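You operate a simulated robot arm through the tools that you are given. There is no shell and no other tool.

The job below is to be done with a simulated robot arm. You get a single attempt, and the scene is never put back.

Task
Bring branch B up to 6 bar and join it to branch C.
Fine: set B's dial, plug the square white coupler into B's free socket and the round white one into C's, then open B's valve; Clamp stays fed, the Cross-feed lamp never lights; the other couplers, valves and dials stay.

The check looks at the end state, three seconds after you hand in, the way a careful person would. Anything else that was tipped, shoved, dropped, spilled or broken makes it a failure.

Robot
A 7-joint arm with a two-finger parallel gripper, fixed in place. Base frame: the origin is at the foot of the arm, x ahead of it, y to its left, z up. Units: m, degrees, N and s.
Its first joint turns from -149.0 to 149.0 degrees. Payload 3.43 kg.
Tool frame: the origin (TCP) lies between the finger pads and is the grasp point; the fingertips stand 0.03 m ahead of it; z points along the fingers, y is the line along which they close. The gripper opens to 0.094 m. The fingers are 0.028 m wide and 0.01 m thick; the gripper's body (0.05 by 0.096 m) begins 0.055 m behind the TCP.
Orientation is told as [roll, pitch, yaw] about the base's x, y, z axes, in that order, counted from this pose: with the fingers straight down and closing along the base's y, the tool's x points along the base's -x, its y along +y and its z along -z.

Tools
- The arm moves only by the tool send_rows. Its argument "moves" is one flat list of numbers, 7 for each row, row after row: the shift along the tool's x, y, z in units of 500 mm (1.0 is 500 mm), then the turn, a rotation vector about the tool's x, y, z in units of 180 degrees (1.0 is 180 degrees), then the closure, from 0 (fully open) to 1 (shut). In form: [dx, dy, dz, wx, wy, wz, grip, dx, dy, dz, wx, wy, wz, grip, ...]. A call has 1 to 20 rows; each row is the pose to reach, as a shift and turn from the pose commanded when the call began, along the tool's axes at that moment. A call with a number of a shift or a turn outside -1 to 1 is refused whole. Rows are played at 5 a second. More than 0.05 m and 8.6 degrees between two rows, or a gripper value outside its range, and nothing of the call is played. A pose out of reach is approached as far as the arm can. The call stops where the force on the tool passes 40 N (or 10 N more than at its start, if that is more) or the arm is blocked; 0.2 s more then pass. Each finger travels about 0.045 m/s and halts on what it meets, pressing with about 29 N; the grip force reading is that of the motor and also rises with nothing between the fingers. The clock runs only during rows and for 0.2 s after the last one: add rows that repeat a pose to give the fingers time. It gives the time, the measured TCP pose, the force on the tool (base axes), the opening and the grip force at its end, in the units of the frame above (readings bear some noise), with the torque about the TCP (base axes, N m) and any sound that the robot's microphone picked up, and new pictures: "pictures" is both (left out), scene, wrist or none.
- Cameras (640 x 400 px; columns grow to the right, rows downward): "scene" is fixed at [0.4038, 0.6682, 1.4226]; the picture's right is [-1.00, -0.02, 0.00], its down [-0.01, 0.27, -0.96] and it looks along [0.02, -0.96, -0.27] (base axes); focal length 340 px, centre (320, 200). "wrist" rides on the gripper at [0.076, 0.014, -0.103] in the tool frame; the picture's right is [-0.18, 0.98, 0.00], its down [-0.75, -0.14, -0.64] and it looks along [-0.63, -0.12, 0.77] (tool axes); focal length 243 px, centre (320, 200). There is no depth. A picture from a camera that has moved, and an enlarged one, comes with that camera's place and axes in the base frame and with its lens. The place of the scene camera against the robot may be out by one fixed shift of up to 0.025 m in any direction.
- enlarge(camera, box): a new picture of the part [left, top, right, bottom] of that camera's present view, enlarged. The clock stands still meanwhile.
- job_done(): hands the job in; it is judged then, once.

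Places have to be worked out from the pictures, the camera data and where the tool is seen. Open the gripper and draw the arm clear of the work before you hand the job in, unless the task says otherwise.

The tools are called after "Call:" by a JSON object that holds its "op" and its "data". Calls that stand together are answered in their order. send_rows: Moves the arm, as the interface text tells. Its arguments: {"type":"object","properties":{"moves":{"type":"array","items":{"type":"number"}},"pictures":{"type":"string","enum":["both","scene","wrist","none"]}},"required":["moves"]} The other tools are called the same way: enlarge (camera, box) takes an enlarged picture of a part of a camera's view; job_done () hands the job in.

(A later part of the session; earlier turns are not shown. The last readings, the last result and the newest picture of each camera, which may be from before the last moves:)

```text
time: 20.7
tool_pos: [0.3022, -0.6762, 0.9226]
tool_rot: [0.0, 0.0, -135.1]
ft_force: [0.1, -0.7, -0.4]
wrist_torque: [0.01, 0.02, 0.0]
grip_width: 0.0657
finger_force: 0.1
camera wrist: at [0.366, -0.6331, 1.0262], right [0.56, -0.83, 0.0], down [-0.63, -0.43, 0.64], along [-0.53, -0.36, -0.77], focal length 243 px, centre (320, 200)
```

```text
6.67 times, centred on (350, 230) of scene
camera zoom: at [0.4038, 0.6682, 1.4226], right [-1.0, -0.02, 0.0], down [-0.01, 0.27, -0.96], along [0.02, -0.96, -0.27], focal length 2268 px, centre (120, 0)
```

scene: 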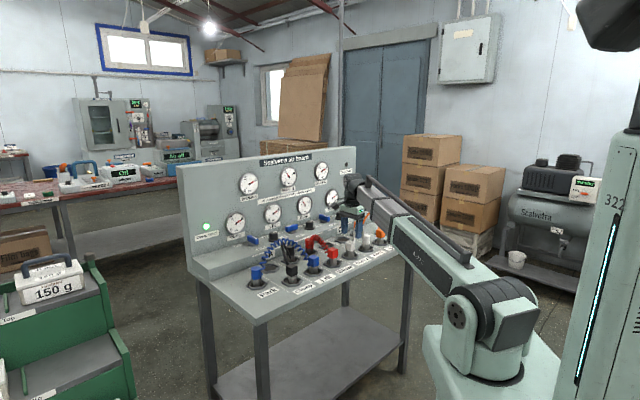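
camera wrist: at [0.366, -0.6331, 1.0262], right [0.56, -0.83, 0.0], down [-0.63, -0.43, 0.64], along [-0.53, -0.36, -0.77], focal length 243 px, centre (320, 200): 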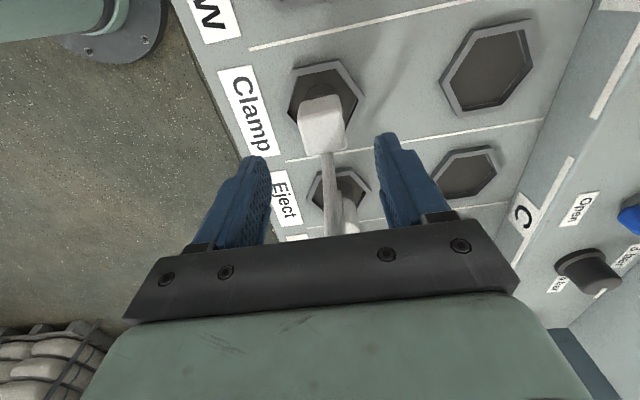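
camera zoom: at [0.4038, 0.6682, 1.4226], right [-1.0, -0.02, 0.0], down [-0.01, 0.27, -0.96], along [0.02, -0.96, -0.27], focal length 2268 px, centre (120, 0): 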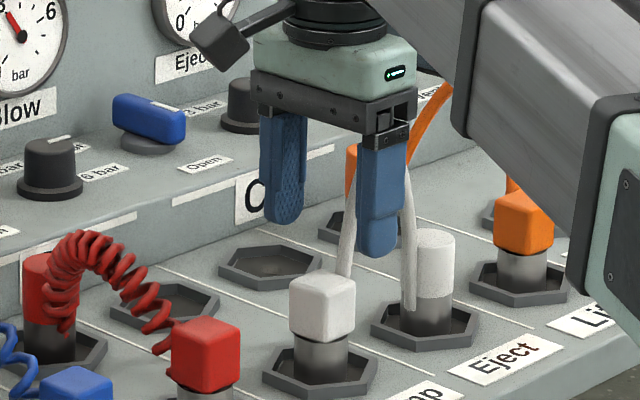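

The head sits nearly centred between the fingers, with about 4 mm left to go toward the panel. I'll correct that, descend to TCP z≈0.870 and close on the head.

Call:
{"op": "send_rows", "data": {"moves": [0.004, 0.008, 0.02, 0, 0, 0, 0.3, 0.004, 0.008, 0.05, 0, 0, 0, 0.3, 0.004, 0.008, 0.08, 0, 0, 0, 0.3, 0.004, 0.008, 0.105, 0, 0, 0, 0.3, 0.004, 0.008, 0.105, 0, 0, 0, 0.3]}}

Call:
{"op": "enlarge", "data": {"camera": "wrist", "box": [240, 70, 400, 190]}}

Call:
{"op": "enlarge", "data": {"camera": "scene", "box": [310, 200, 390, 260]}}

```text
time: 21.9
tool_pos: [0.3078, -0.6794, 0.8724]
tool_rot: [0.0, 0.0, -135.1]
ft_force: [0.1, -0.8, 0.8]
wrist_torque: [0.0, 0.01, 0.02]
grip_width: 0.0658
finger_force: 0.0
camera wrist: at [0.371, -0.6355, 0.9747], right [0.56, -0.83, 0.0], down [-0.63, -0.43, 0.64], along [-0.53, -0.36, -0.77], focal length 243 px, centre (320, 200)
```

scene: 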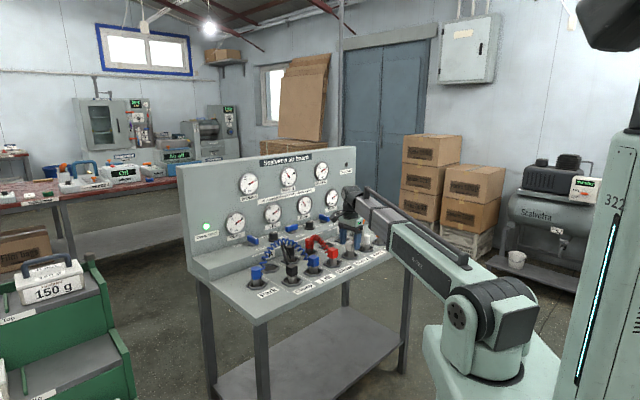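
wrist: 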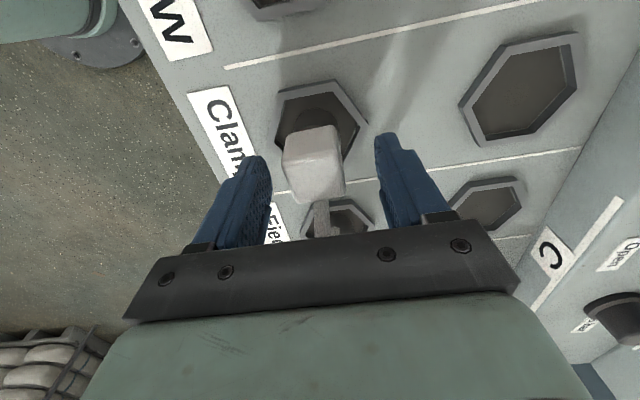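

```text
3.33 times, centred on (320, 130) of wrist
camera zoom: at [0.371, -0.6355, 0.9747], right [0.56, -0.83, 0.0], down [-0.63, -0.43, 0.64], along [-0.53, -0.36, -0.77], focal length 809 px, centre (320, 433)
```

zoom: 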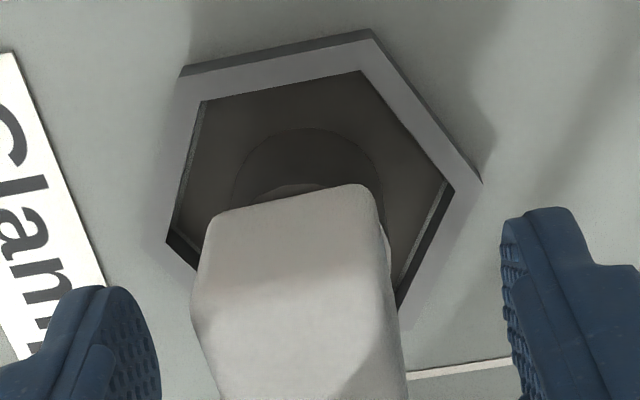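

```text
6.67 times, centred on (350, 230) of scene
camera zoom: at [0.4038, 0.6682, 1.4226], right [-1.0, -0.02, 0.0], down [-0.01, 0.27, -0.96], along [0.02, -0.96, -0.27], focal length 2268 px, centre (120, 0)
```

zoom: 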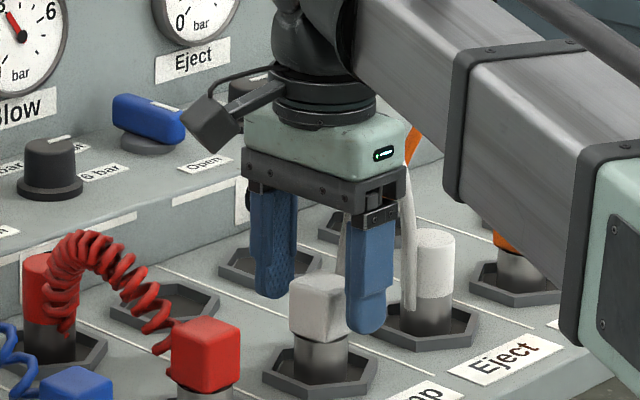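

I overshot by about 4 mm: the head is left of the centre between the fingers. I'll shift back 4.5 mm and close.

Call:
{"op": "send_rows", "data": {"moves": [0, -0.009, 0, 0, 0, 0, 0.3, 0, -0.009, 0, 0, 0, 0, 0.3, 0, -0.009, 0, 0, 0, 0, 0.5, 0, -0.009, 0, 0, 0, 0, 0.75, 0, -0.009, 0, 0, 0, 0, 0.75, 0, -0.009, 0, 0, 0, 0, 0.75]}}

Call:
{"op": "enlarge", "data": {"camera": "wrist", "box": [240, 70, 400, 190]}}

Call:
{"op": "enlarge", "data": {"camera": "scene", "box": [310, 200, 390, 260]}}

```text
time: 23.3
tool_pos: [0.3036, -0.6772, 0.871]
tool_rot: [0.1, 0.0, -135.1]
ft_force: [0.0, -0.4, 0.6]
wrist_torque: [-0.03, 0.0, -0.01]
grip_width: 0.0315
finger_force: 29.1
camera wrist: at [0.3673, -0.6326, 0.9745], right [0.56, -0.83, 0.0], down [-0.63, -0.43, 0.64], along [-0.53, -0.36, -0.77], focal length 243 px, centre (320, 200)
```

scene: 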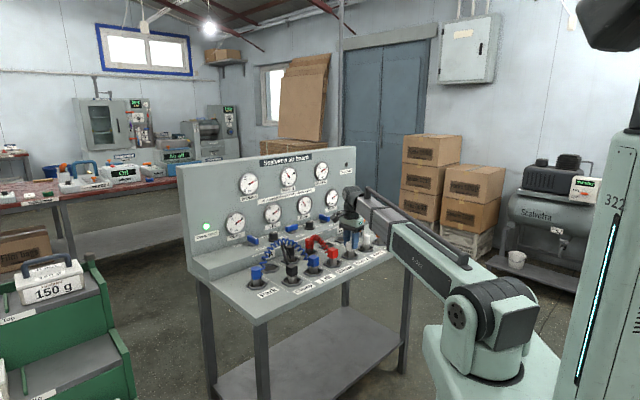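
wrist: 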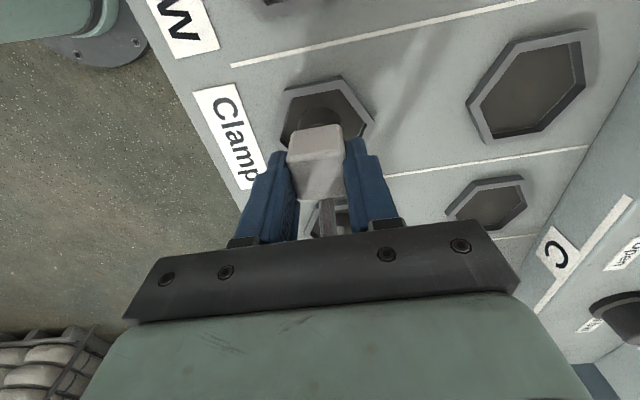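

```text
3.33 times, centred on (320, 130) of wrist
camera zoom: at [0.3673, -0.6326, 0.9745], right [0.56, -0.83, 0.0], down [-0.63, -0.43, 0.64], along [-0.53, -0.36, -0.77], focal length 809 px, centre (320, 433)
```

zoom: 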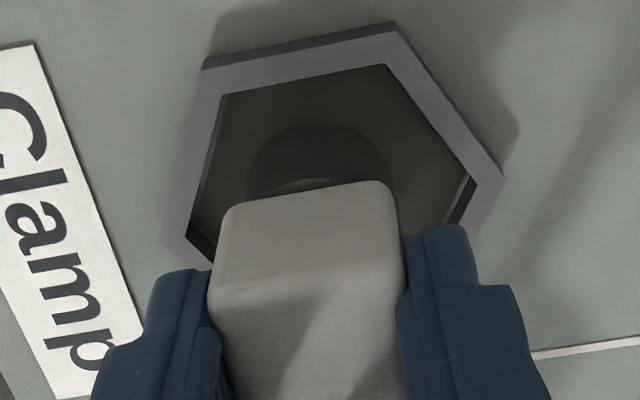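

```text
6.67 times, centred on (350, 230) of scene
camera zoom: at [0.4038, 0.6682, 1.4226], right [-1.0, -0.02, 0.0], down [-0.01, 0.27, -0.96], along [0.02, -0.96, -0.27], focal length 2268 px, centre (120, 0)
```

zoom: 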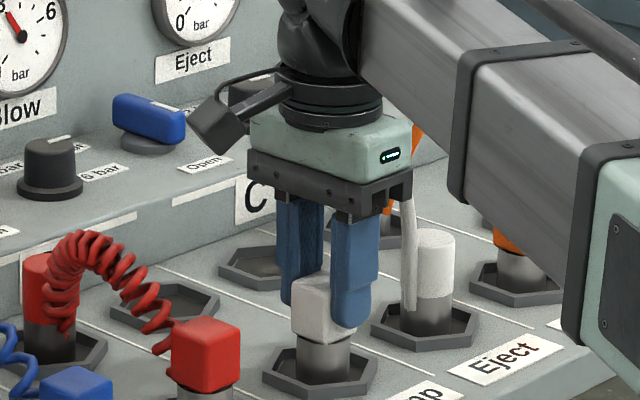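

The square head is gripped at 31.5 mm with no side load, seated with TCP z=0.871. I'll pull straight up 70 mm in small steps.

Call:
{"op": "send_rows", "data": {"moves": [0, 0, -0.015, 0, 0, 0, 0.75, 0, 0, -0.035, 0, 0, 0, 0.75, 0, 0, -0.06, 0, 0, 0, 0.75, 0, 0, -0.085, 0, 0, 0, 0.75, 0, 0, -0.115, 0, 0, 0, 0.75, 0, 0, -0.14, 0, 0, 0, 0.75, 0, 0, -0.14, 0, 0, 0, 0.75]}}

Call:
{"op": "enlarge", "data": {"camera": "wrist", "box": [240, 70, 400, 190]}}

Call:
{"op": "enlarge", "data": {"camera": "scene", "box": [300, 190, 400, 260]}}

```text
time: 24.9
tool_pos: [0.3043, -0.6751, 0.9399]
tool_rot: [0.0, 0.0, -135.2]
ft_force: [0.4, 0.1, -1.8]
wrist_torque: [0.02, -0.01, 0.01]
grip_width: 0.0317
finger_force: 29.3
camera wrist: at [0.368, -0.6327, 1.044], right [0.56, -0.83, 0.0], down [-0.63, -0.43, 0.64], along [-0.53, -0.36, -0.77], focal length 243 px, centre (320, 200)
```

scene: 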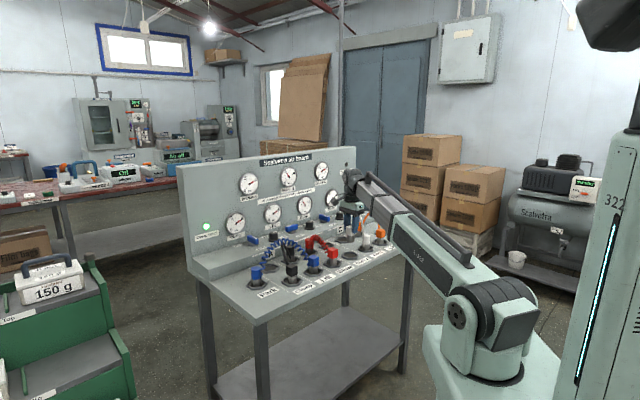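
wrist: 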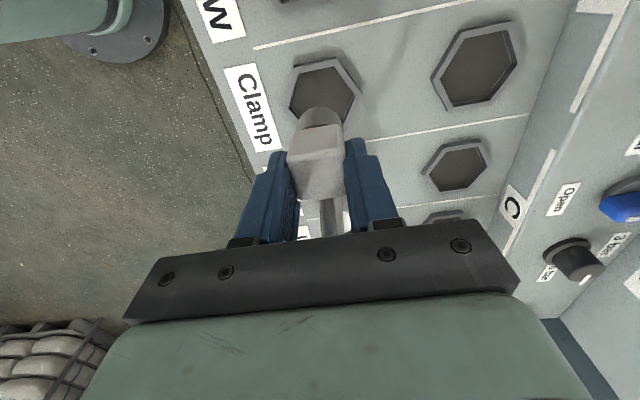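

```text
3.33 times, centred on (320, 130) of wrist
camera zoom: at [0.368, -0.6327, 1.044], right [0.56, -0.83, 0.0], down [-0.63, -0.43, 0.64], along [-0.53, -0.36, -0.77], focal length 809 px, centre (320, 433)
```

zoom: 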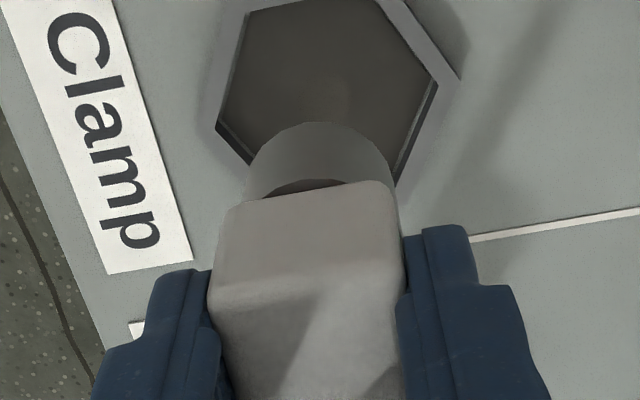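

```text
5.71 times, centred on (350, 225) of scene
camera zoom: at [0.4038, 0.6682, 1.4226], right [-1.0, -0.02, 0.0], down [-0.01, 0.27, -0.96], along [0.02, -0.96, -0.27], focal length 1944 px, centre (149, 57)
```

zoom: 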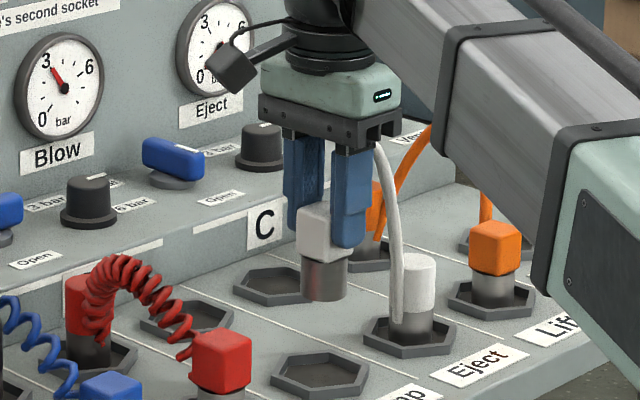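

The coupler came out cleanly and Clamp's lamp stays lit. I judge B's free socket to be at about (0.395, −0.7695); I'll carry the coupler there at this height and check.

Call:
{"op": "send_rows", "data": {"moves": [-0.001, 0.03, 0, 0, 0, 0, 0.75, -0.002, 0.08, 0, 0, 0, 0, 0.75, -0.003, 0.13, 0, 0, 0, 0, 0.75, -0.004, 0.18, 0, 0, 0, 0, 0.75, -0.0045, 0.23, 0, 0, 0, 0, 0.75, -0.0047, 0.261, 0, 0, 0, 0, 0.75, -0.0047, 0.261, 0, 0, 0, 0, 0.75]}}

Call:
{"op": "enlarge", "data": {"camera": "wrist", "box": [240, 50, 400, 170]}}

Call:
{"op": "enlarge", "data": {"camera": "scene", "box": [300, 190, 400, 260]}}

```text
time: 26.5
tool_pos: [0.394, -0.7708, 0.9412]
tool_rot: [-0.1, 0.0, -135.1]
ft_force: [0.1, -0.3, -0.6]
wrist_torque: [0.01, -0.01, 0.0]
grip_width: 0.0316
finger_force: 28.9
camera wrist: at [0.4573, -0.7267, 1.0435], right [0.56, -0.83, 0.0], down [-0.63, -0.43, 0.64], along [-0.53, -0.36, -0.77], focal length 243 px, centre (320, 200)
```

scene: 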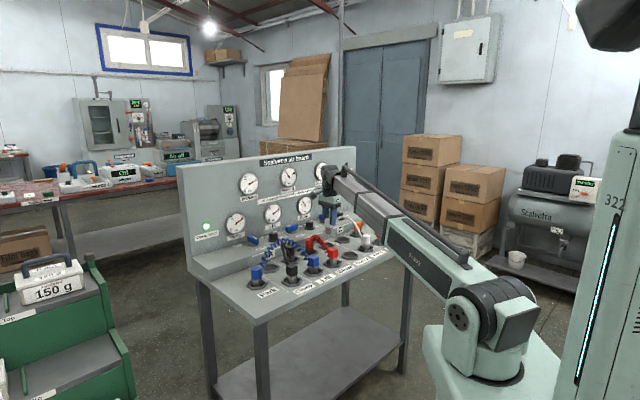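
wrist: 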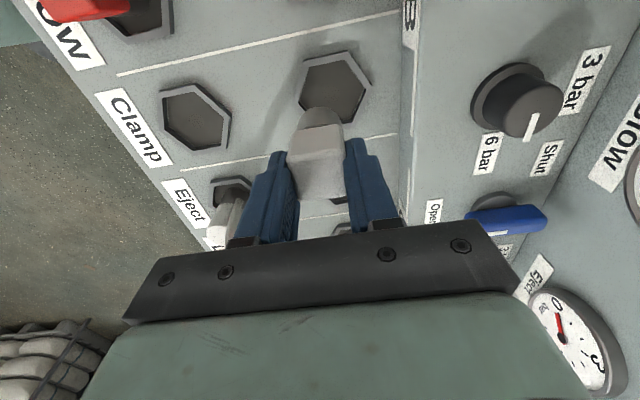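

```text
3.33 times, centred on (320, 110) of wrist
camera zoom: at [0.4573, -0.7267, 1.0435], right [0.56, -0.83, 0.0], down [-0.63, -0.43, 0.64], along [-0.53, -0.36, -0.77], focal length 809 px, centre (320, 500)
```

zoom: 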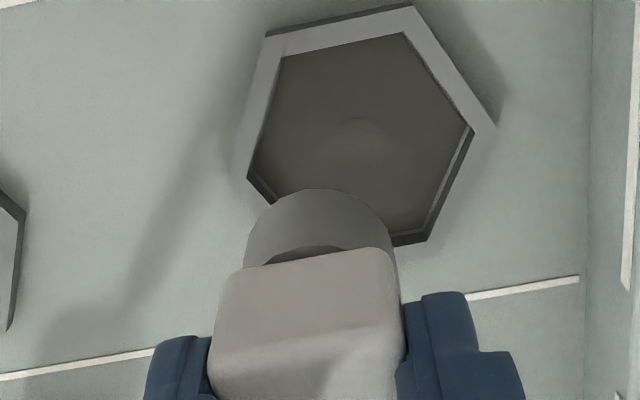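

```text
5.71 times, centred on (350, 225) of scene
camera zoom: at [0.4038, 0.6682, 1.4226], right [-1.0, -0.02, 0.0], down [-0.01, 0.27, -0.96], along [0.02, -0.96, -0.27], focal length 1944 px, centre (149, 57)
```

zoom: 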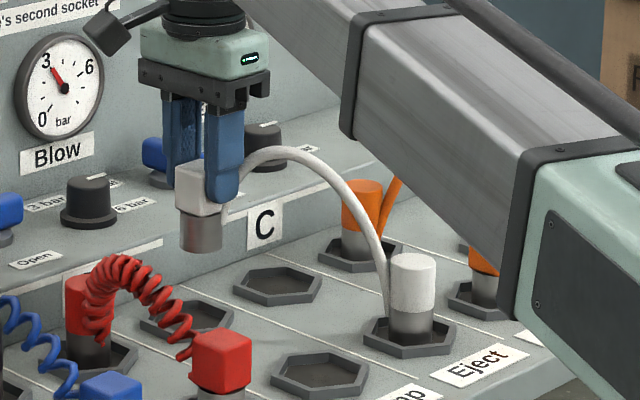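

Comparing with the view above the old socket, the socket ring sits about 9 mm further toward the panel and 2.5 mm toward A than a centred one would. I'll correct by that and recheck.

Call:
{"op": "send_rows", "data": {"moves": [0.003, 0.01, 0, 0, 0, 0, 0.75, 0.005, 0.0176, 0.0026, 0, 0, 0, 0.75, 0.005, 0.0176, 0.0026, 0, 0, 0, 0.75]}}

Call:
{"op": "enlarge", "data": {"camera": "wrist", "box": [240, 70, 400, 190]}}

Call:
{"op": "enlarge", "data": {"camera": "scene", "box": [300, 190, 400, 260]}}

```text
time: 27.3
tool_pos: [0.4012, -0.7752, 0.9412]
tool_rot: [0.1, 0.0, -135.1]
ft_force: [-0.1, -0.3, -1.0]
wrist_torque: [0.02, 0.0, 0.02]
grip_width: 0.0314
finger_force: 29.0
camera wrist: at [0.4655, -0.7311, 1.0429], right [0.56, -0.83, 0.0], down [-0.63, -0.43, 0.64], along [-0.53, -0.36, -0.77], focal length 243 px, centre (320, 200)
```

scene: 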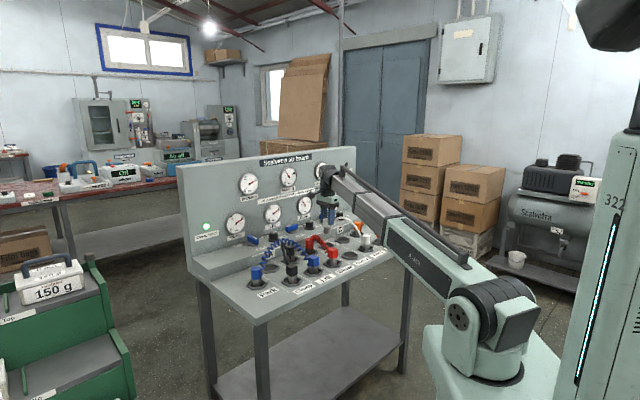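
wrist: 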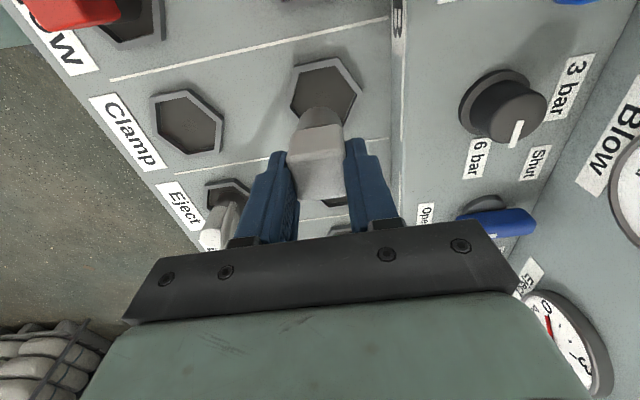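

```text
3.33 times, centred on (320, 130) of wrist
camera zoom: at [0.4655, -0.7311, 1.0429], right [0.56, -0.83, 0.0], down [-0.63, -0.43, 0.64], along [-0.53, -0.36, -0.77], focal length 809 px, centre (320, 433)
```

zoom: 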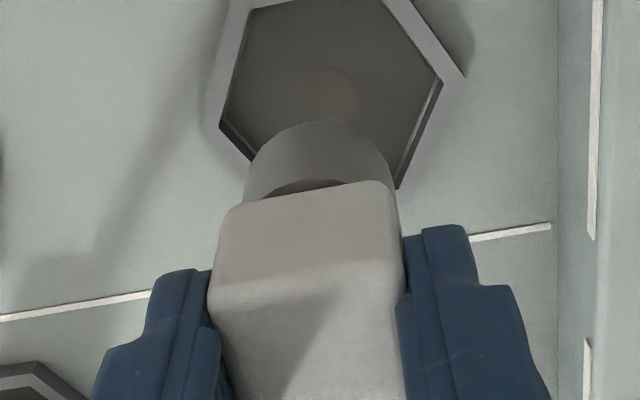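

```text
5.71 times, centred on (350, 225) of scene
camera zoom: at [0.4038, 0.6682, 1.4226], right [-1.0, -0.02, 0.0], down [-0.01, 0.27, -0.96], along [0.02, -0.96, -0.27], focal length 1944 px, centre (149, 57)
```

zoom: 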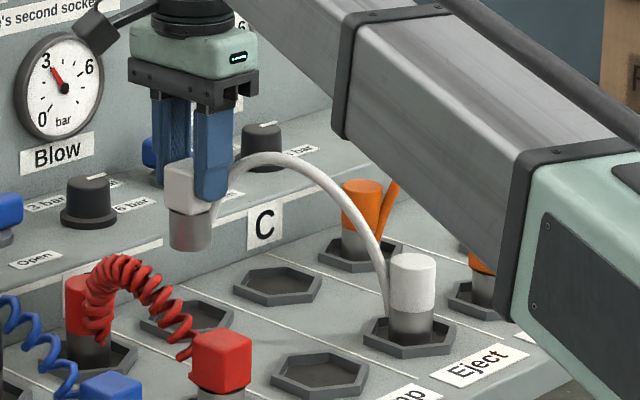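

The socket outline now matches the centred reference to within a millimetre. I'll lower 70 mm to the seated height (z≈0.871) in small steps.

Call:
{"op": "send_rows", "data": {"moves": [0, 0, 0.03, 0, 0, 0, 0.75, 0, 0, 0.06, 0, 0, 0, 0.75, 0, 0, 0.085, 0, 0, 0, 0.75, 0, 0, 0.105, 0, 0, 0, 0.75, 0, 0, 0.12, 0, 0, 0, 0.75, 0, 0, 0.132, 0, 0, 0, 0.75, 0, 0, 0.14, 0, 0, 0, 0.75, 0, 0, 0.14, 0, 0, 0, 0.75]}}

Call:
{"op": "enlarge", "data": {"camera": "wrist", "box": [240, 70, 400, 190]}}

Call:
{"op": "enlarge", "data": {"camera": "scene", "box": [300, 190, 400, 260]}}

```text
time: 29.1
tool_pos: [0.401, -0.7759, 0.8714]
tool_rot: [0.2, 0.0, -135.1]
ft_force: [-0.8, -1.0, 25.5]
wrist_torque: [0.03, 0.04, -0.01]
grip_width: 0.0315
finger_force: 28.9
camera wrist: at [0.4651, -0.7319, 0.974], right [0.56, -0.83, 0.0], down [-0.63, -0.43, 0.64], along [-0.53, -0.36, -0.77], focal length 243 px, centre (320, 200)
```

scene: 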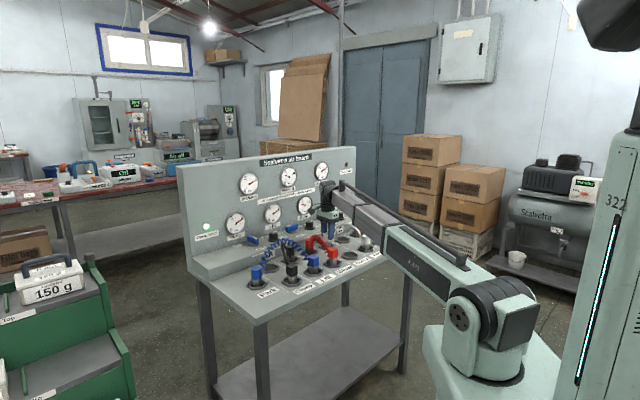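
wrist: 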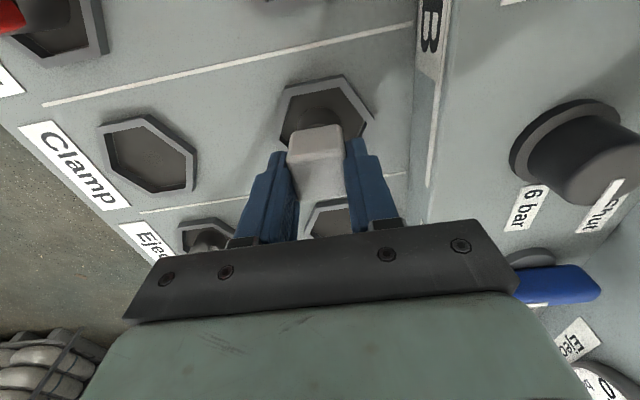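

```text
3.33 times, centred on (320, 130) of wrist
camera zoom: at [0.4651, -0.7319, 0.974], right [0.56, -0.83, 0.0], down [-0.63, -0.43, 0.64], along [-0.53, -0.36, -0.77], focal length 809 px, centre (320, 433)
```

zoom: 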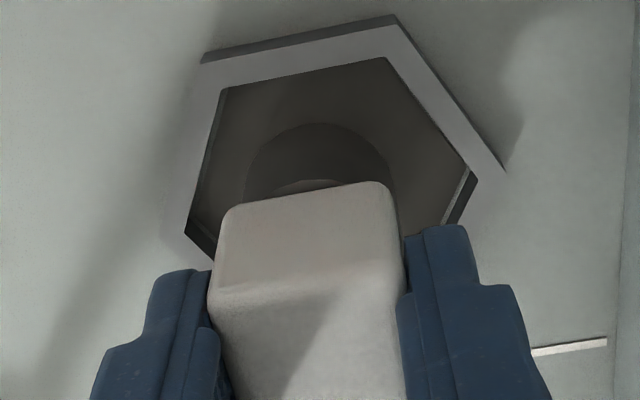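

```text
5.71 times, centred on (350, 225) of scene
camera zoom: at [0.4038, 0.6682, 1.4226], right [-1.0, -0.02, 0.0], down [-0.01, 0.27, -0.96], along [0.02, -0.96, -0.27], focal length 1944 px, centre (149, 57)
```

zoom: 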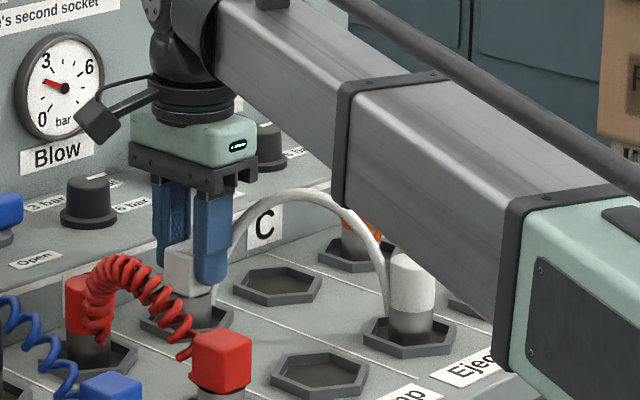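

It seated: 25 N contact at the reference height, and Blow's gauge dropped as B now shares its trapped air with Eject, so the connection is live. I'll release and rise.

Call:
{"op": "send_rows", "data": {"moves": [0, 0, -0.001, 0, 0, 0, 0.75, 0, 0, -0.001, 0, 0, 0, 0.5, 0, 0, -0.001, 0, 0, 0, 0.35, 0, 0, -0.001, 0, 0, 0, 0.35, 0, 0, -0.001, 0, 0, 0, 0.35, 0, 0, -0.04, 0, 0, 0, 0.35, 0, 0, -0.1, 0, 0, 0, 0.35, 0, 0, -0.17, 0, 0, 0, 0.35, 0, 0, -0.24, 0, 0, 0, 0.35, 0, 0, -0.24, 0, 0, 0, 0.35]}}

Call:
{"op": "enlarge", "data": {"camera": "scene", "box": [220, 150, 400, 260]}}

Call:
{"op": "enlarge", "data": {"camera": "wrist", "box": [160, 30, 400, 180]}}

```text
time: 31.3
tool_pos: [0.4028, -0.7759, 0.991]
tool_rot: [0.0, 0.0, -135.1]
ft_force: [0.2, 0.0, -0.2]
wrist_torque: [-0.01, 0.01, 0.02]
grip_width: 0.0612
finger_force: 0.0
camera wrist: at [0.4659, -0.7314, 1.0941], right [0.56, -0.83, 0.0], down [-0.63, -0.43, 0.64], along [-0.53, -0.36, -0.77], focal length 243 px, centre (320, 200)
```

scene: 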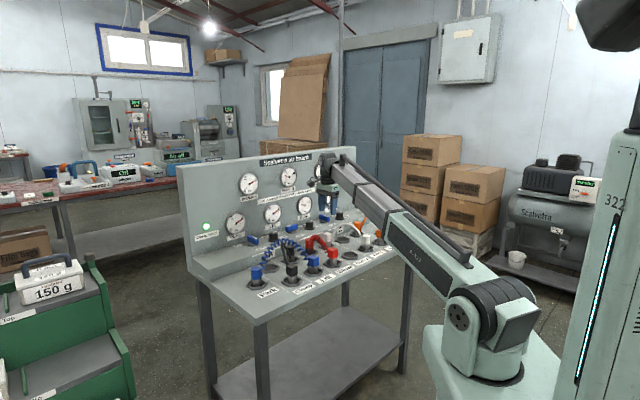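
wrist: 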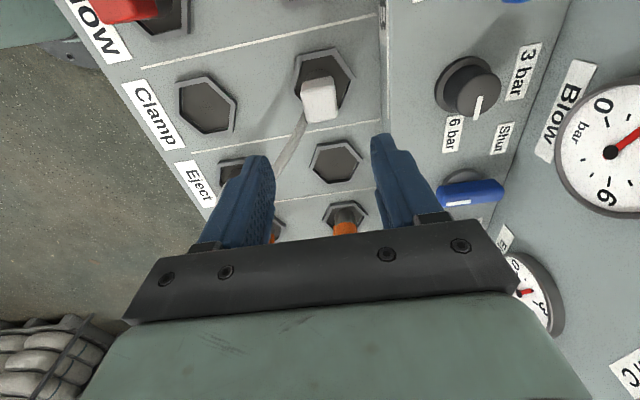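

```text
3.56 times, centred on (310, 205) of scene
camera zoom: at [0.4038, 0.6682, 1.4226], right [-1.0, -0.02, 0.0], down [-0.01, 0.27, -0.96], along [0.02, -0.96, -0.27], focal length 1210 px, centre (356, 182)
```

zoom: 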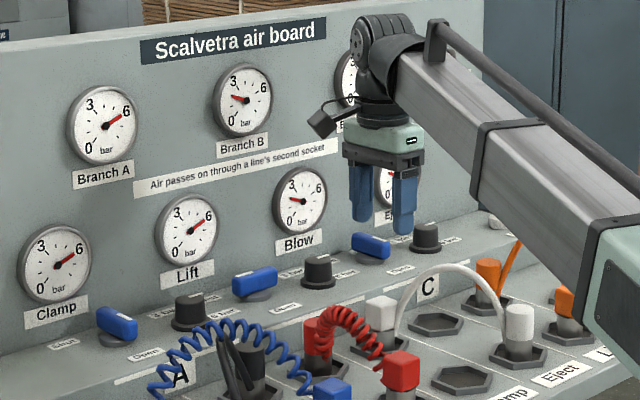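

```text
2.67 times, centred on (280, 105) of wrist
camera zoom: at [0.4659, -0.7314, 1.0941], right [0.56, -0.83, 0.0], down [-0.63, -0.43, 0.64], along [-0.53, -0.36, -0.77], focal length 647 px, centre (427, 453)
```

zoom: 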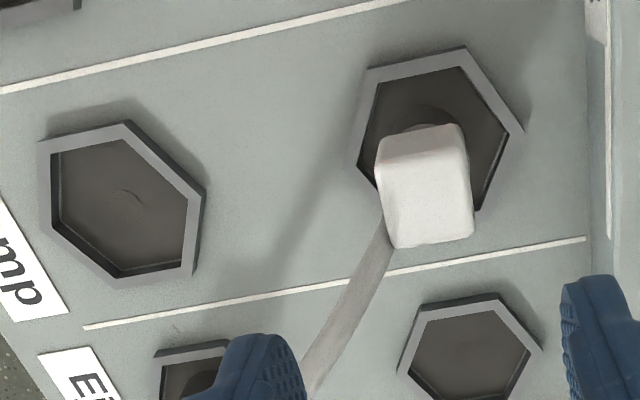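

The square coupler is upright and seated in B, and the Clamp gauge still shows 6 bar. Next I'll go over the hose to hover above the round coupler in Eject, which I judge to be at about (0.2295, −0.751).

Call:
{"op": "send_rows", "data": {"moves": [-0.01, -0.01, -0.05, 0, 0, 0, 0.35, -0.05, -0.07, -0.07, 0, 0, 0, 0.35, -0.09, -0.125, -0.07, 0, 0, 0, 0.35, -0.13, -0.18, -0.07, 0, 0, 0, 0.35, -0.17, -0.23, -0.05, 0, 0, 0, 0.3, -0.209, -0.281, -0.02, 0, 0, 0, 0.3, -0.209, -0.281, 0.0, 0, 0, 0, 0.3, -0.209, -0.281, 0.0, 0, 0, 0, 0.3]}}

Call:
{"op": "enlarge", "data": {"camera": "wrist", "box": [240, 50, 400, 170]}}

Call:
{"op": "enlarge", "data": {"camera": "scene", "box": [300, 190, 400, 260]}}

```text
time: 33.1
tool_pos: [0.2293, -0.7496, 0.9902]
tool_rot: [0.0, 0.1, -135.1]
ft_force: [-0.5, 0.5, -0.1]
wrist_torque: [-0.01, -0.01, 0.0]
grip_width: 0.0657
finger_force: 0.1
camera wrist: at [0.2926, -0.7062, 1.0936], right [0.56, -0.83, 0.0], down [-0.63, -0.43, 0.64], along [-0.53, -0.36, -0.77], focal length 243 px, centre (320, 200)
```

scene: 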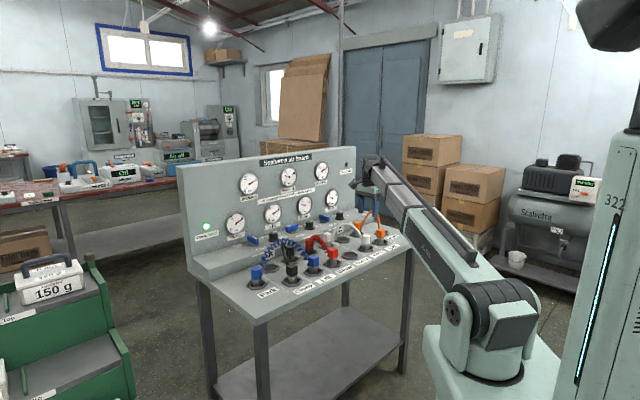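
wrist: 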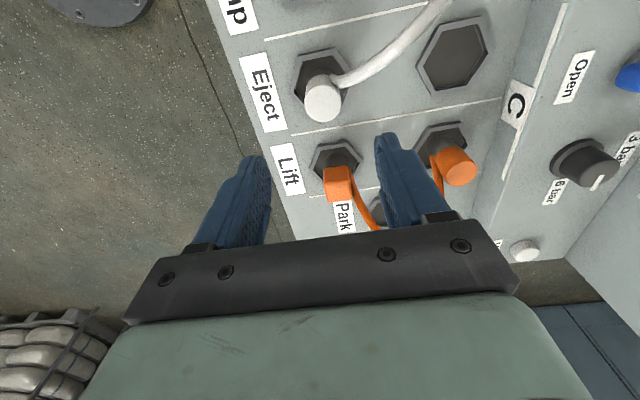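

```text
3.33 times, centred on (320, 110) of wrist
camera zoom: at [0.2926, -0.7062, 1.0936], right [0.56, -0.83, 0.0], down [-0.63, -0.43, 0.64], along [-0.53, -0.36, -0.77], focal length 809 px, centre (320, 500)
```

zoom: 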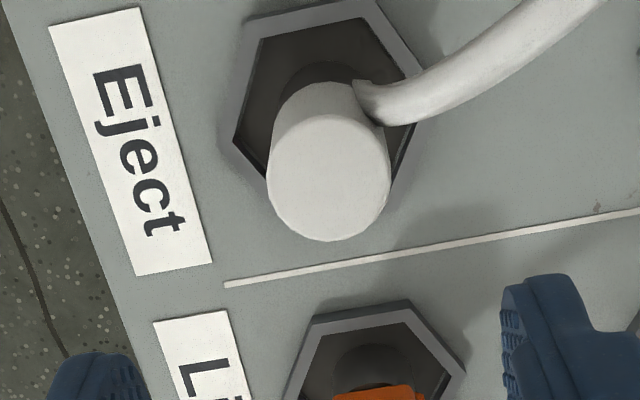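

```text
5.71 times, centred on (350, 225) of scene
camera zoom: at [0.4038, 0.6682, 1.4226], right [-1.0, -0.02, 0.0], down [-0.01, 0.27, -0.96], along [0.02, -0.96, -0.27], focal length 1944 px, centre (149, 57)
```

zoom: 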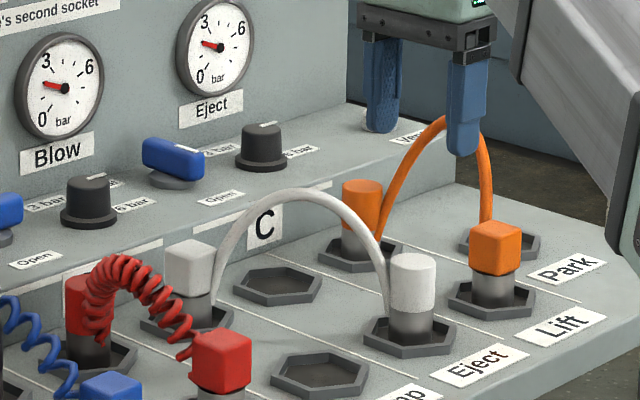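

The hose leaves the round head toward A and the rear, near where the rear finger would land. I'll turn a further −25° (yaw −160) to straddle the head clear of the hose, with a small centring shift, and come down to z≈0.935 to look.

Call:
{"op": "send_rows", "data": {"moves": [0.002, 0.002, 0.0, 0, 0, 0.035, 0.3, 0.004, 0.004, 0.0, 0, 0, 0.07, 0.3, 0.006, 0.006, 0.02, 0, 0, 0.105, 0.3, 0.006, 0.006, 0.05, 0, 0, 0.139, 0.3, 0.006, 0.006, 0.08, 0, 0, 0.139, 0.3, 0.006, 0.006, 0.11, 0, 0, 0.139, 0.3, 0.006, 0.006, 0.11, 0, 0, 0.139, 0.3]}}

Call:
{"op": "enlarge", "data": {"camera": "wrist", "box": [240, 60, 400, 180]}}

Call:
{"op": "enlarge", "data": {"camera": "scene", "box": [310, 190, 410, 260]}}

```text
time: 34.7
tool_pos: [0.2318, -0.7496, 0.9355]
tool_rot: [-0.1, 0.0, -160.1]
ft_force: [-0.8, -0.1, 1.0]
wrist_torque: [-0.02, -0.03, -0.01]
grip_width: 0.0658
finger_force: 0.0
camera wrist: at [0.3087, -0.7371, 1.0382], right [0.16, -0.99, 0.0], down [-0.76, -0.12, 0.64], along [-0.63, -0.1, -0.77], focal length 243 px, centre (320, 200)
```

scene: 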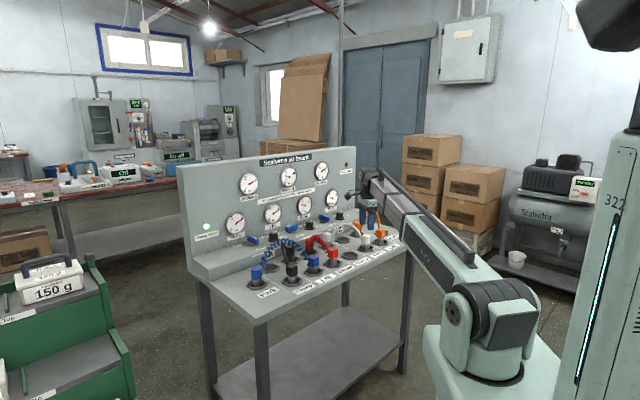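
wrist: 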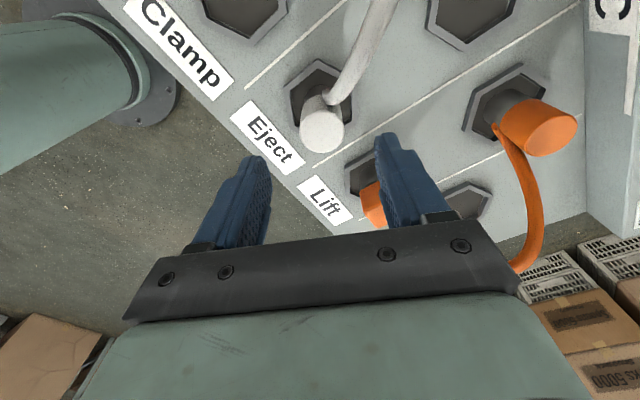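

```text
3.33 times, centred on (320, 120) of wrist
camera zoom: at [0.3087, -0.7371, 1.0382], right [0.16, -0.99, 0.0], down [-0.76, -0.12, 0.64], along [-0.63, -0.1, -0.77], focal length 809 px, centre (320, 467)
```

zoom: 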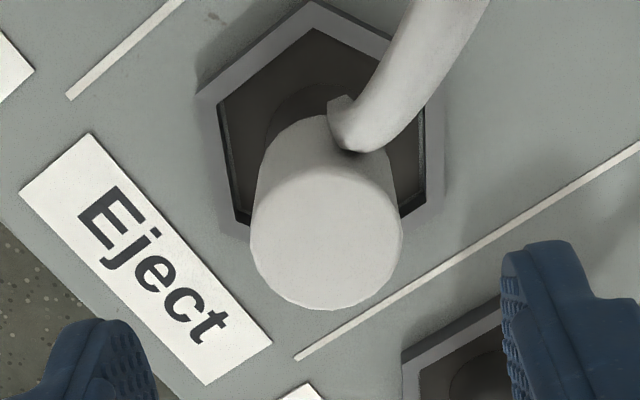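

```text
5.71 times, centred on (360, 225) of scene
camera zoom: at [0.4038, 0.6682, 1.4226], right [-1.0, -0.02, 0.0], down [-0.01, 0.27, -0.96], along [0.02, -0.96, -0.27], focal length 1944 px, centre (91, 57)
```

zoom: 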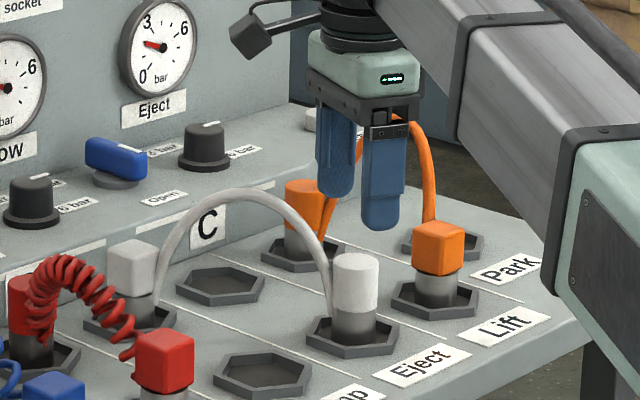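

Yaw −160 is reachable; the hose root now sits midway between the two fingers and the head is centred to within 2 mm. I'll fine-correct, descend to z≈0.875 and close.

Call:
{"op": "send_rows", "data": {"moves": [0.003, 0.003, 0.03, 0, 0, 0, 0.3, 0.003, 0.003, 0.06, 0, 0, 0, 0.3, 0.003, 0.003, 0.09, 0, 0, 0, 0.3, 0.003, 0.003, 0.121, 0, 0, 0, 0.3, 0.003, 0.003, 0.121, 0, 0, 0, 0.3]}}

Call:
{"op": "enlarge", "data": {"camera": "wrist", "box": [240, 80, 400, 200]}}

Call:
{"op": "enlarge", "data": {"camera": "scene", "box": [310, 190, 410, 260]}}

```text
time: 35.9
tool_pos: [0.2353, -0.7511, 0.8748]
tool_rot: [0.0, -0.1, -160.1]
ft_force: [0.1, 1.3, -1.1]
wrist_torque: [0.0, 0.02, 0.02]
grip_width: 0.066
finger_force: 0.1
camera wrist: at [0.3108, -0.7376, 0.9779], right [0.16, -0.99, 0.0], down [-0.76, -0.12, 0.64], along [-0.63, -0.1, -0.77], focal length 243 px, centre (320, 200)
```

scene: 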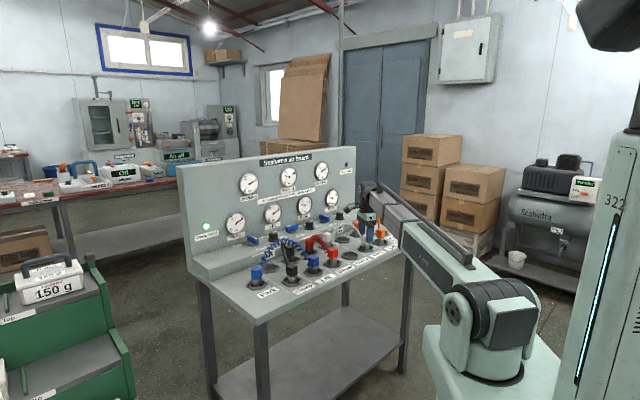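
wrist: 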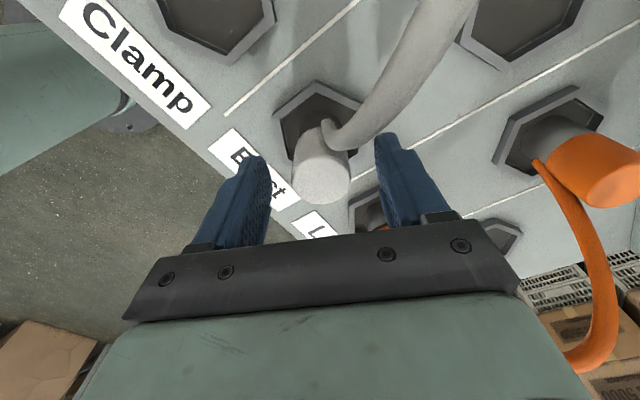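

```text
3.33 times, centred on (320, 140) of wrist
camera zoom: at [0.3108, -0.7376, 0.9779], right [0.16, -0.99, 0.0], down [-0.76, -0.12, 0.64], along [-0.63, -0.1, -0.77], focal length 809 px, centre (320, 400)
```

zoom: 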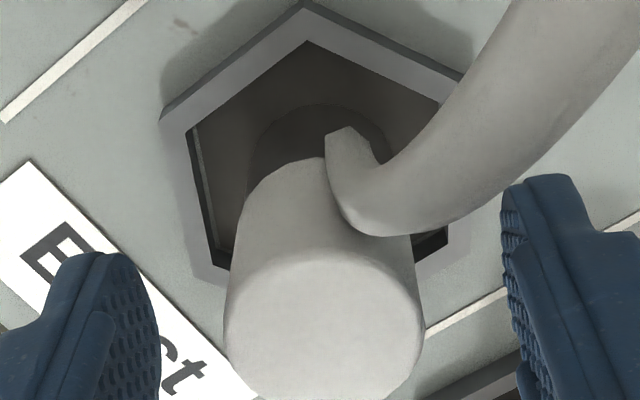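

```text
5.71 times, centred on (360, 225) of scene
camera zoom: at [0.4038, 0.6682, 1.4226], right [-1.0, -0.02, 0.0], down [-0.01, 0.27, -0.96], along [0.02, -0.96, -0.27], focal length 1944 px, centre (91, 57)
```

zoom: 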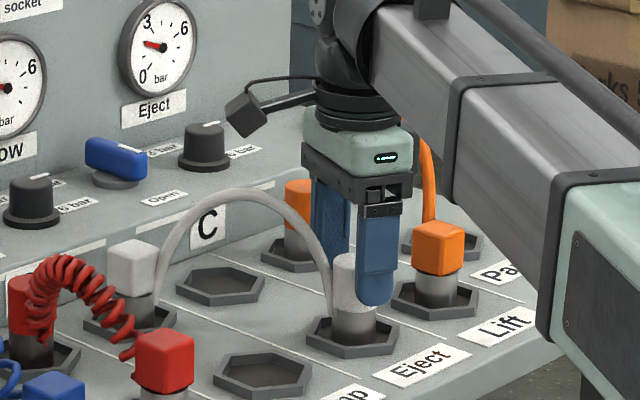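

The head is centred and the hose passes clear of both finger paths. I'll close on the round head.

Call:
{"op": "send_rows", "data": {"moves": [0, 0, 0, 0, 0, 0, 0.5, 0, 0, 0, 0, 0, 0, 0.75, 0, 0, 0, 0, 0, 0, 0.75, 0, 0, 0, 0, 0, 0, 0.75]}}

Call:
{"op": "enlarge", "data": {"camera": "wrist", "box": [240, 80, 400, 200]}}

```text
time: 36.9
tool_pos: [0.235, -0.7496, 0.8746]
tool_rot: [0.0, 0.1, -160.1]
ft_force: [0.2, 0.6, 0.7]
wrist_torque: [-0.02, -0.01, 0.0]
grip_width: 0.0336
finger_force: 29.4
camera wrist: at [0.3108, -0.7376, 0.978], right [0.16, -0.99, 0.0], down [-0.76, -0.12, 0.64], along [-0.63, -0.1, -0.77], focal length 243 px, centre (320, 200)
```

scene: 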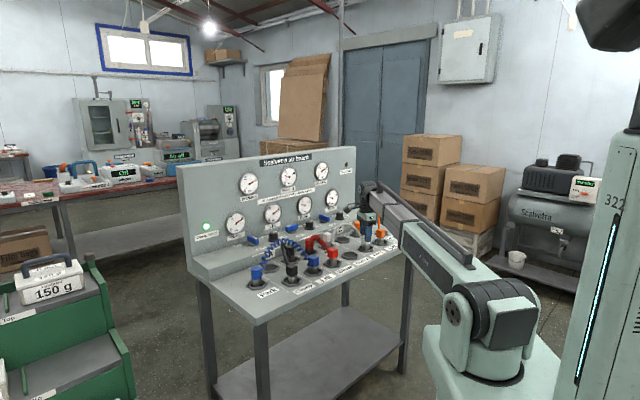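
wrist: 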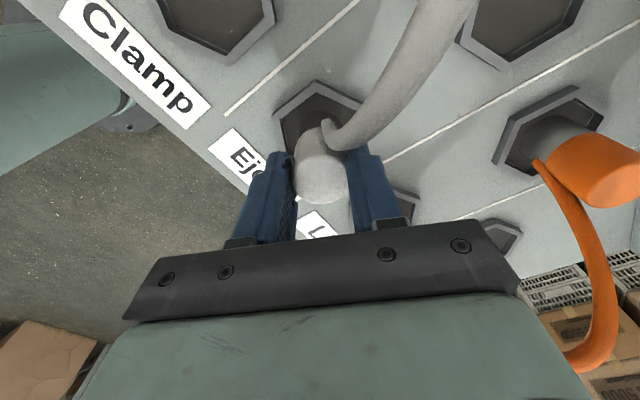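

```text
3.33 times, centred on (320, 140) of wrist
camera zoom: at [0.3108, -0.7376, 0.978], right [0.16, -0.99, 0.0], down [-0.76, -0.12, 0.64], along [-0.63, -0.1, -0.77], focal length 809 px, centre (320, 400)
```

zoom: 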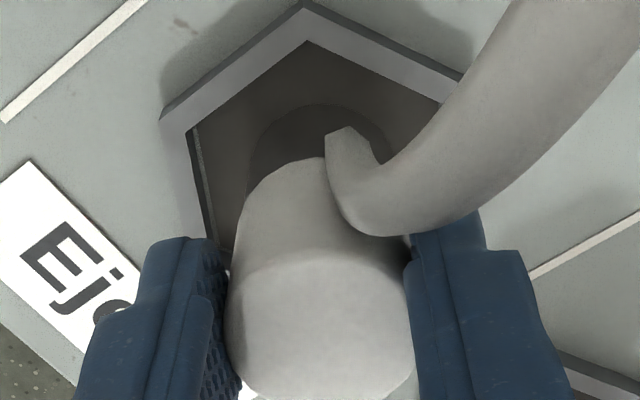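

The round head is gripped (33.6 mm, no side load) at seated TCP z=0.8747. I'll pull straight up 70 mm.

Call:
{"op": "send_rows", "data": {"moves": [0, 0, -0.015, 0, 0, 0, 0.75, 0, 0, -0.035, 0, 0, 0, 0.75, 0, 0, -0.06, 0, 0, 0, 0.75, 0, 0, -0.085, 0, 0, 0, 0.75, 0, 0, -0.115, 0, 0, 0, 0.75, 0, 0, -0.14, 0, 0, 0, 0.75, 0, 0, -0.14, 0, 0, 0, 0.75]}}

Call:
{"op": "enlarge", "data": {"camera": "wrist", "box": [240, 70, 400, 190]}}

Call:
{"op": "enlarge", "data": {"camera": "scene", "box": [220, 150, 400, 260]}}

```text
time: 38.5
tool_pos: [0.2372, -0.7495, 0.9451]
tool_rot: [0.0, -0.1, -160.1]
ft_force: [0.6, -0.8, -0.2]
wrist_torque: [0.01, 0.0, -0.06]
grip_width: 0.0337
finger_force: 28.6
camera wrist: at [0.3122, -0.7373, 1.048], right [0.16, -0.99, 0.0], down [-0.76, -0.12, 0.64], along [-0.63, -0.1, -0.77], focal length 243 px, centre (320, 200)
```

scene: 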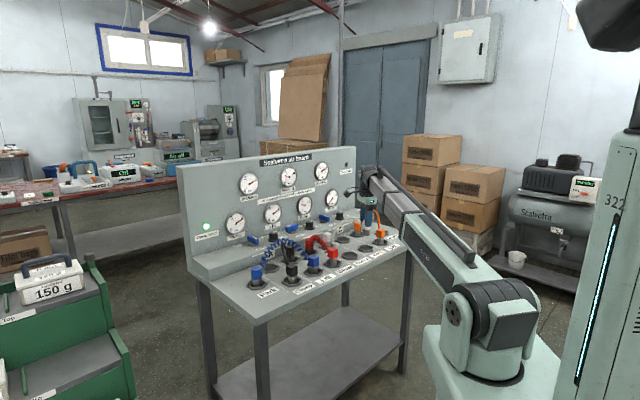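
wrist: 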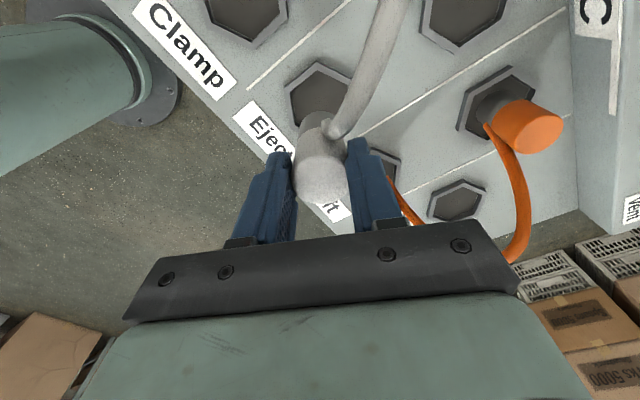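

```text
3.33 times, centred on (320, 130) of wrist
camera zoom: at [0.3122, -0.7373, 1.048], right [0.16, -0.99, 0.0], down [-0.76, -0.12, 0.64], along [-0.63, -0.1, -0.77], focal length 809 px, centre (320, 433)
```

zoom: 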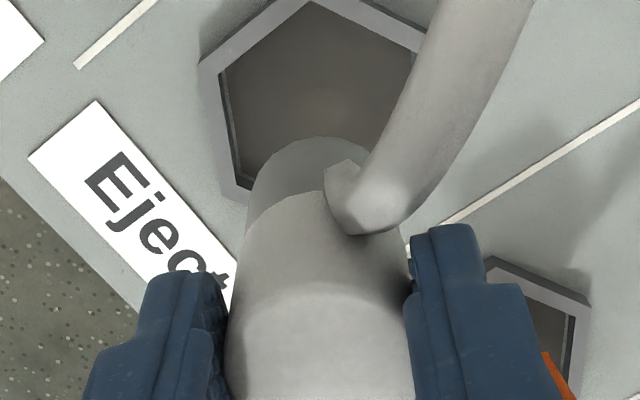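

```text
3.56 times, centred on (310, 205) of scene
camera zoom: at [0.4038, 0.6682, 1.4226], right [-1.0, -0.02, 0.0], down [-0.01, 0.27, -0.96], along [0.02, -0.96, -0.27], focal length 1210 px, centre (356, 182)
```

zoom: 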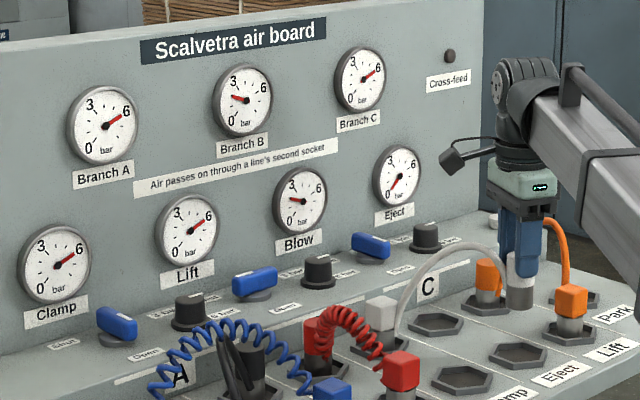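

The round coupler is out, Eject drops to 0, the Cross-feed lamp is dark and Clamp holds 6 bar. I'll carry it by the same 139 mm row offset to above C's free socket and check.

Call:
{"op": "send_rows", "data": {"moves": [0.015, 0.032, 0, 0, 0, 0, 0.75, 0.037, 0.08, 0, 0, 0, 0, 0.75, 0.06, 0.128, 0, 0, 0, 0, 0.75, 0.083, 0.176, 0, 0, 0, 0, 0.75, 0.104, 0.222, 0, 0, 0, 0, 0.75, 0.118, 0.252, 0, 0, 0, 0, 0.75, 0.118, 0.252, 0, 0, 0, 0, 0.75]}}

Call:
{"op": "enlarge", "data": {"camera": "wrist", "box": [240, 70, 400, 190]}}

Call:
{"op": "enlarge", "data": {"camera": "scene", "box": [300, 180, 400, 250]}}

```text
time: 40.1
tool_pos: [0.3341, -0.8489, 0.9446]
tool_rot: [0.0, 0.0, -160.2]
ft_force: [0.5, 0.1, -1.2]
wrist_torque: [0.03, -0.01, 0.01]
grip_width: 0.0339
finger_force: 28.9
camera wrist: at [0.4105, -0.8363, 1.0473], right [0.16, -0.99, 0.0], down [-0.76, -0.12, 0.64], along [-0.63, -0.1, -0.77], focal length 243 px, centre (320, 200)
```

scene: 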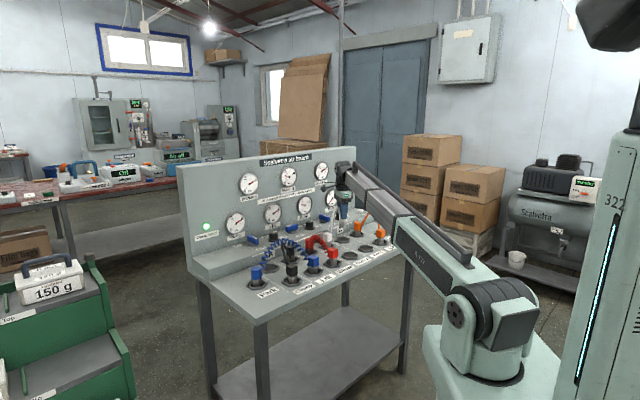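
wrist: 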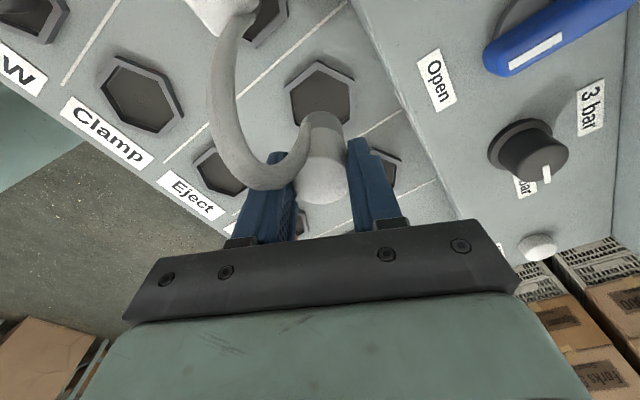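

```text
3.33 times, centred on (320, 130) of wrist
camera zoom: at [0.4105, -0.8363, 1.0473], right [0.16, -0.99, 0.0], down [-0.76, -0.12, 0.64], along [-0.63, -0.1, -0.77], focal length 809 px, centre (320, 433)
```

zoom: 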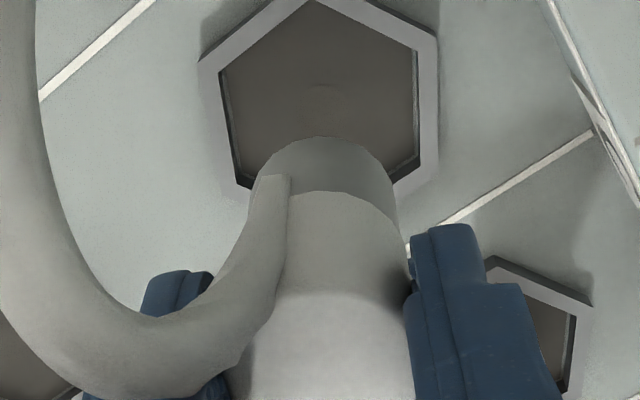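

```text
5.71 times, centred on (350, 215) of scene
camera zoom: at [0.4038, 0.6682, 1.4226], right [-1.0, -0.02, 0.0], down [-0.01, 0.27, -0.96], along [0.02, -0.96, -0.27], focal length 1944 px, centre (149, 114)
```

zoom: 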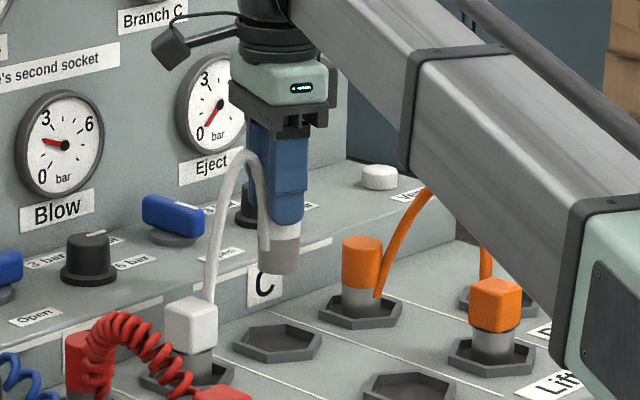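

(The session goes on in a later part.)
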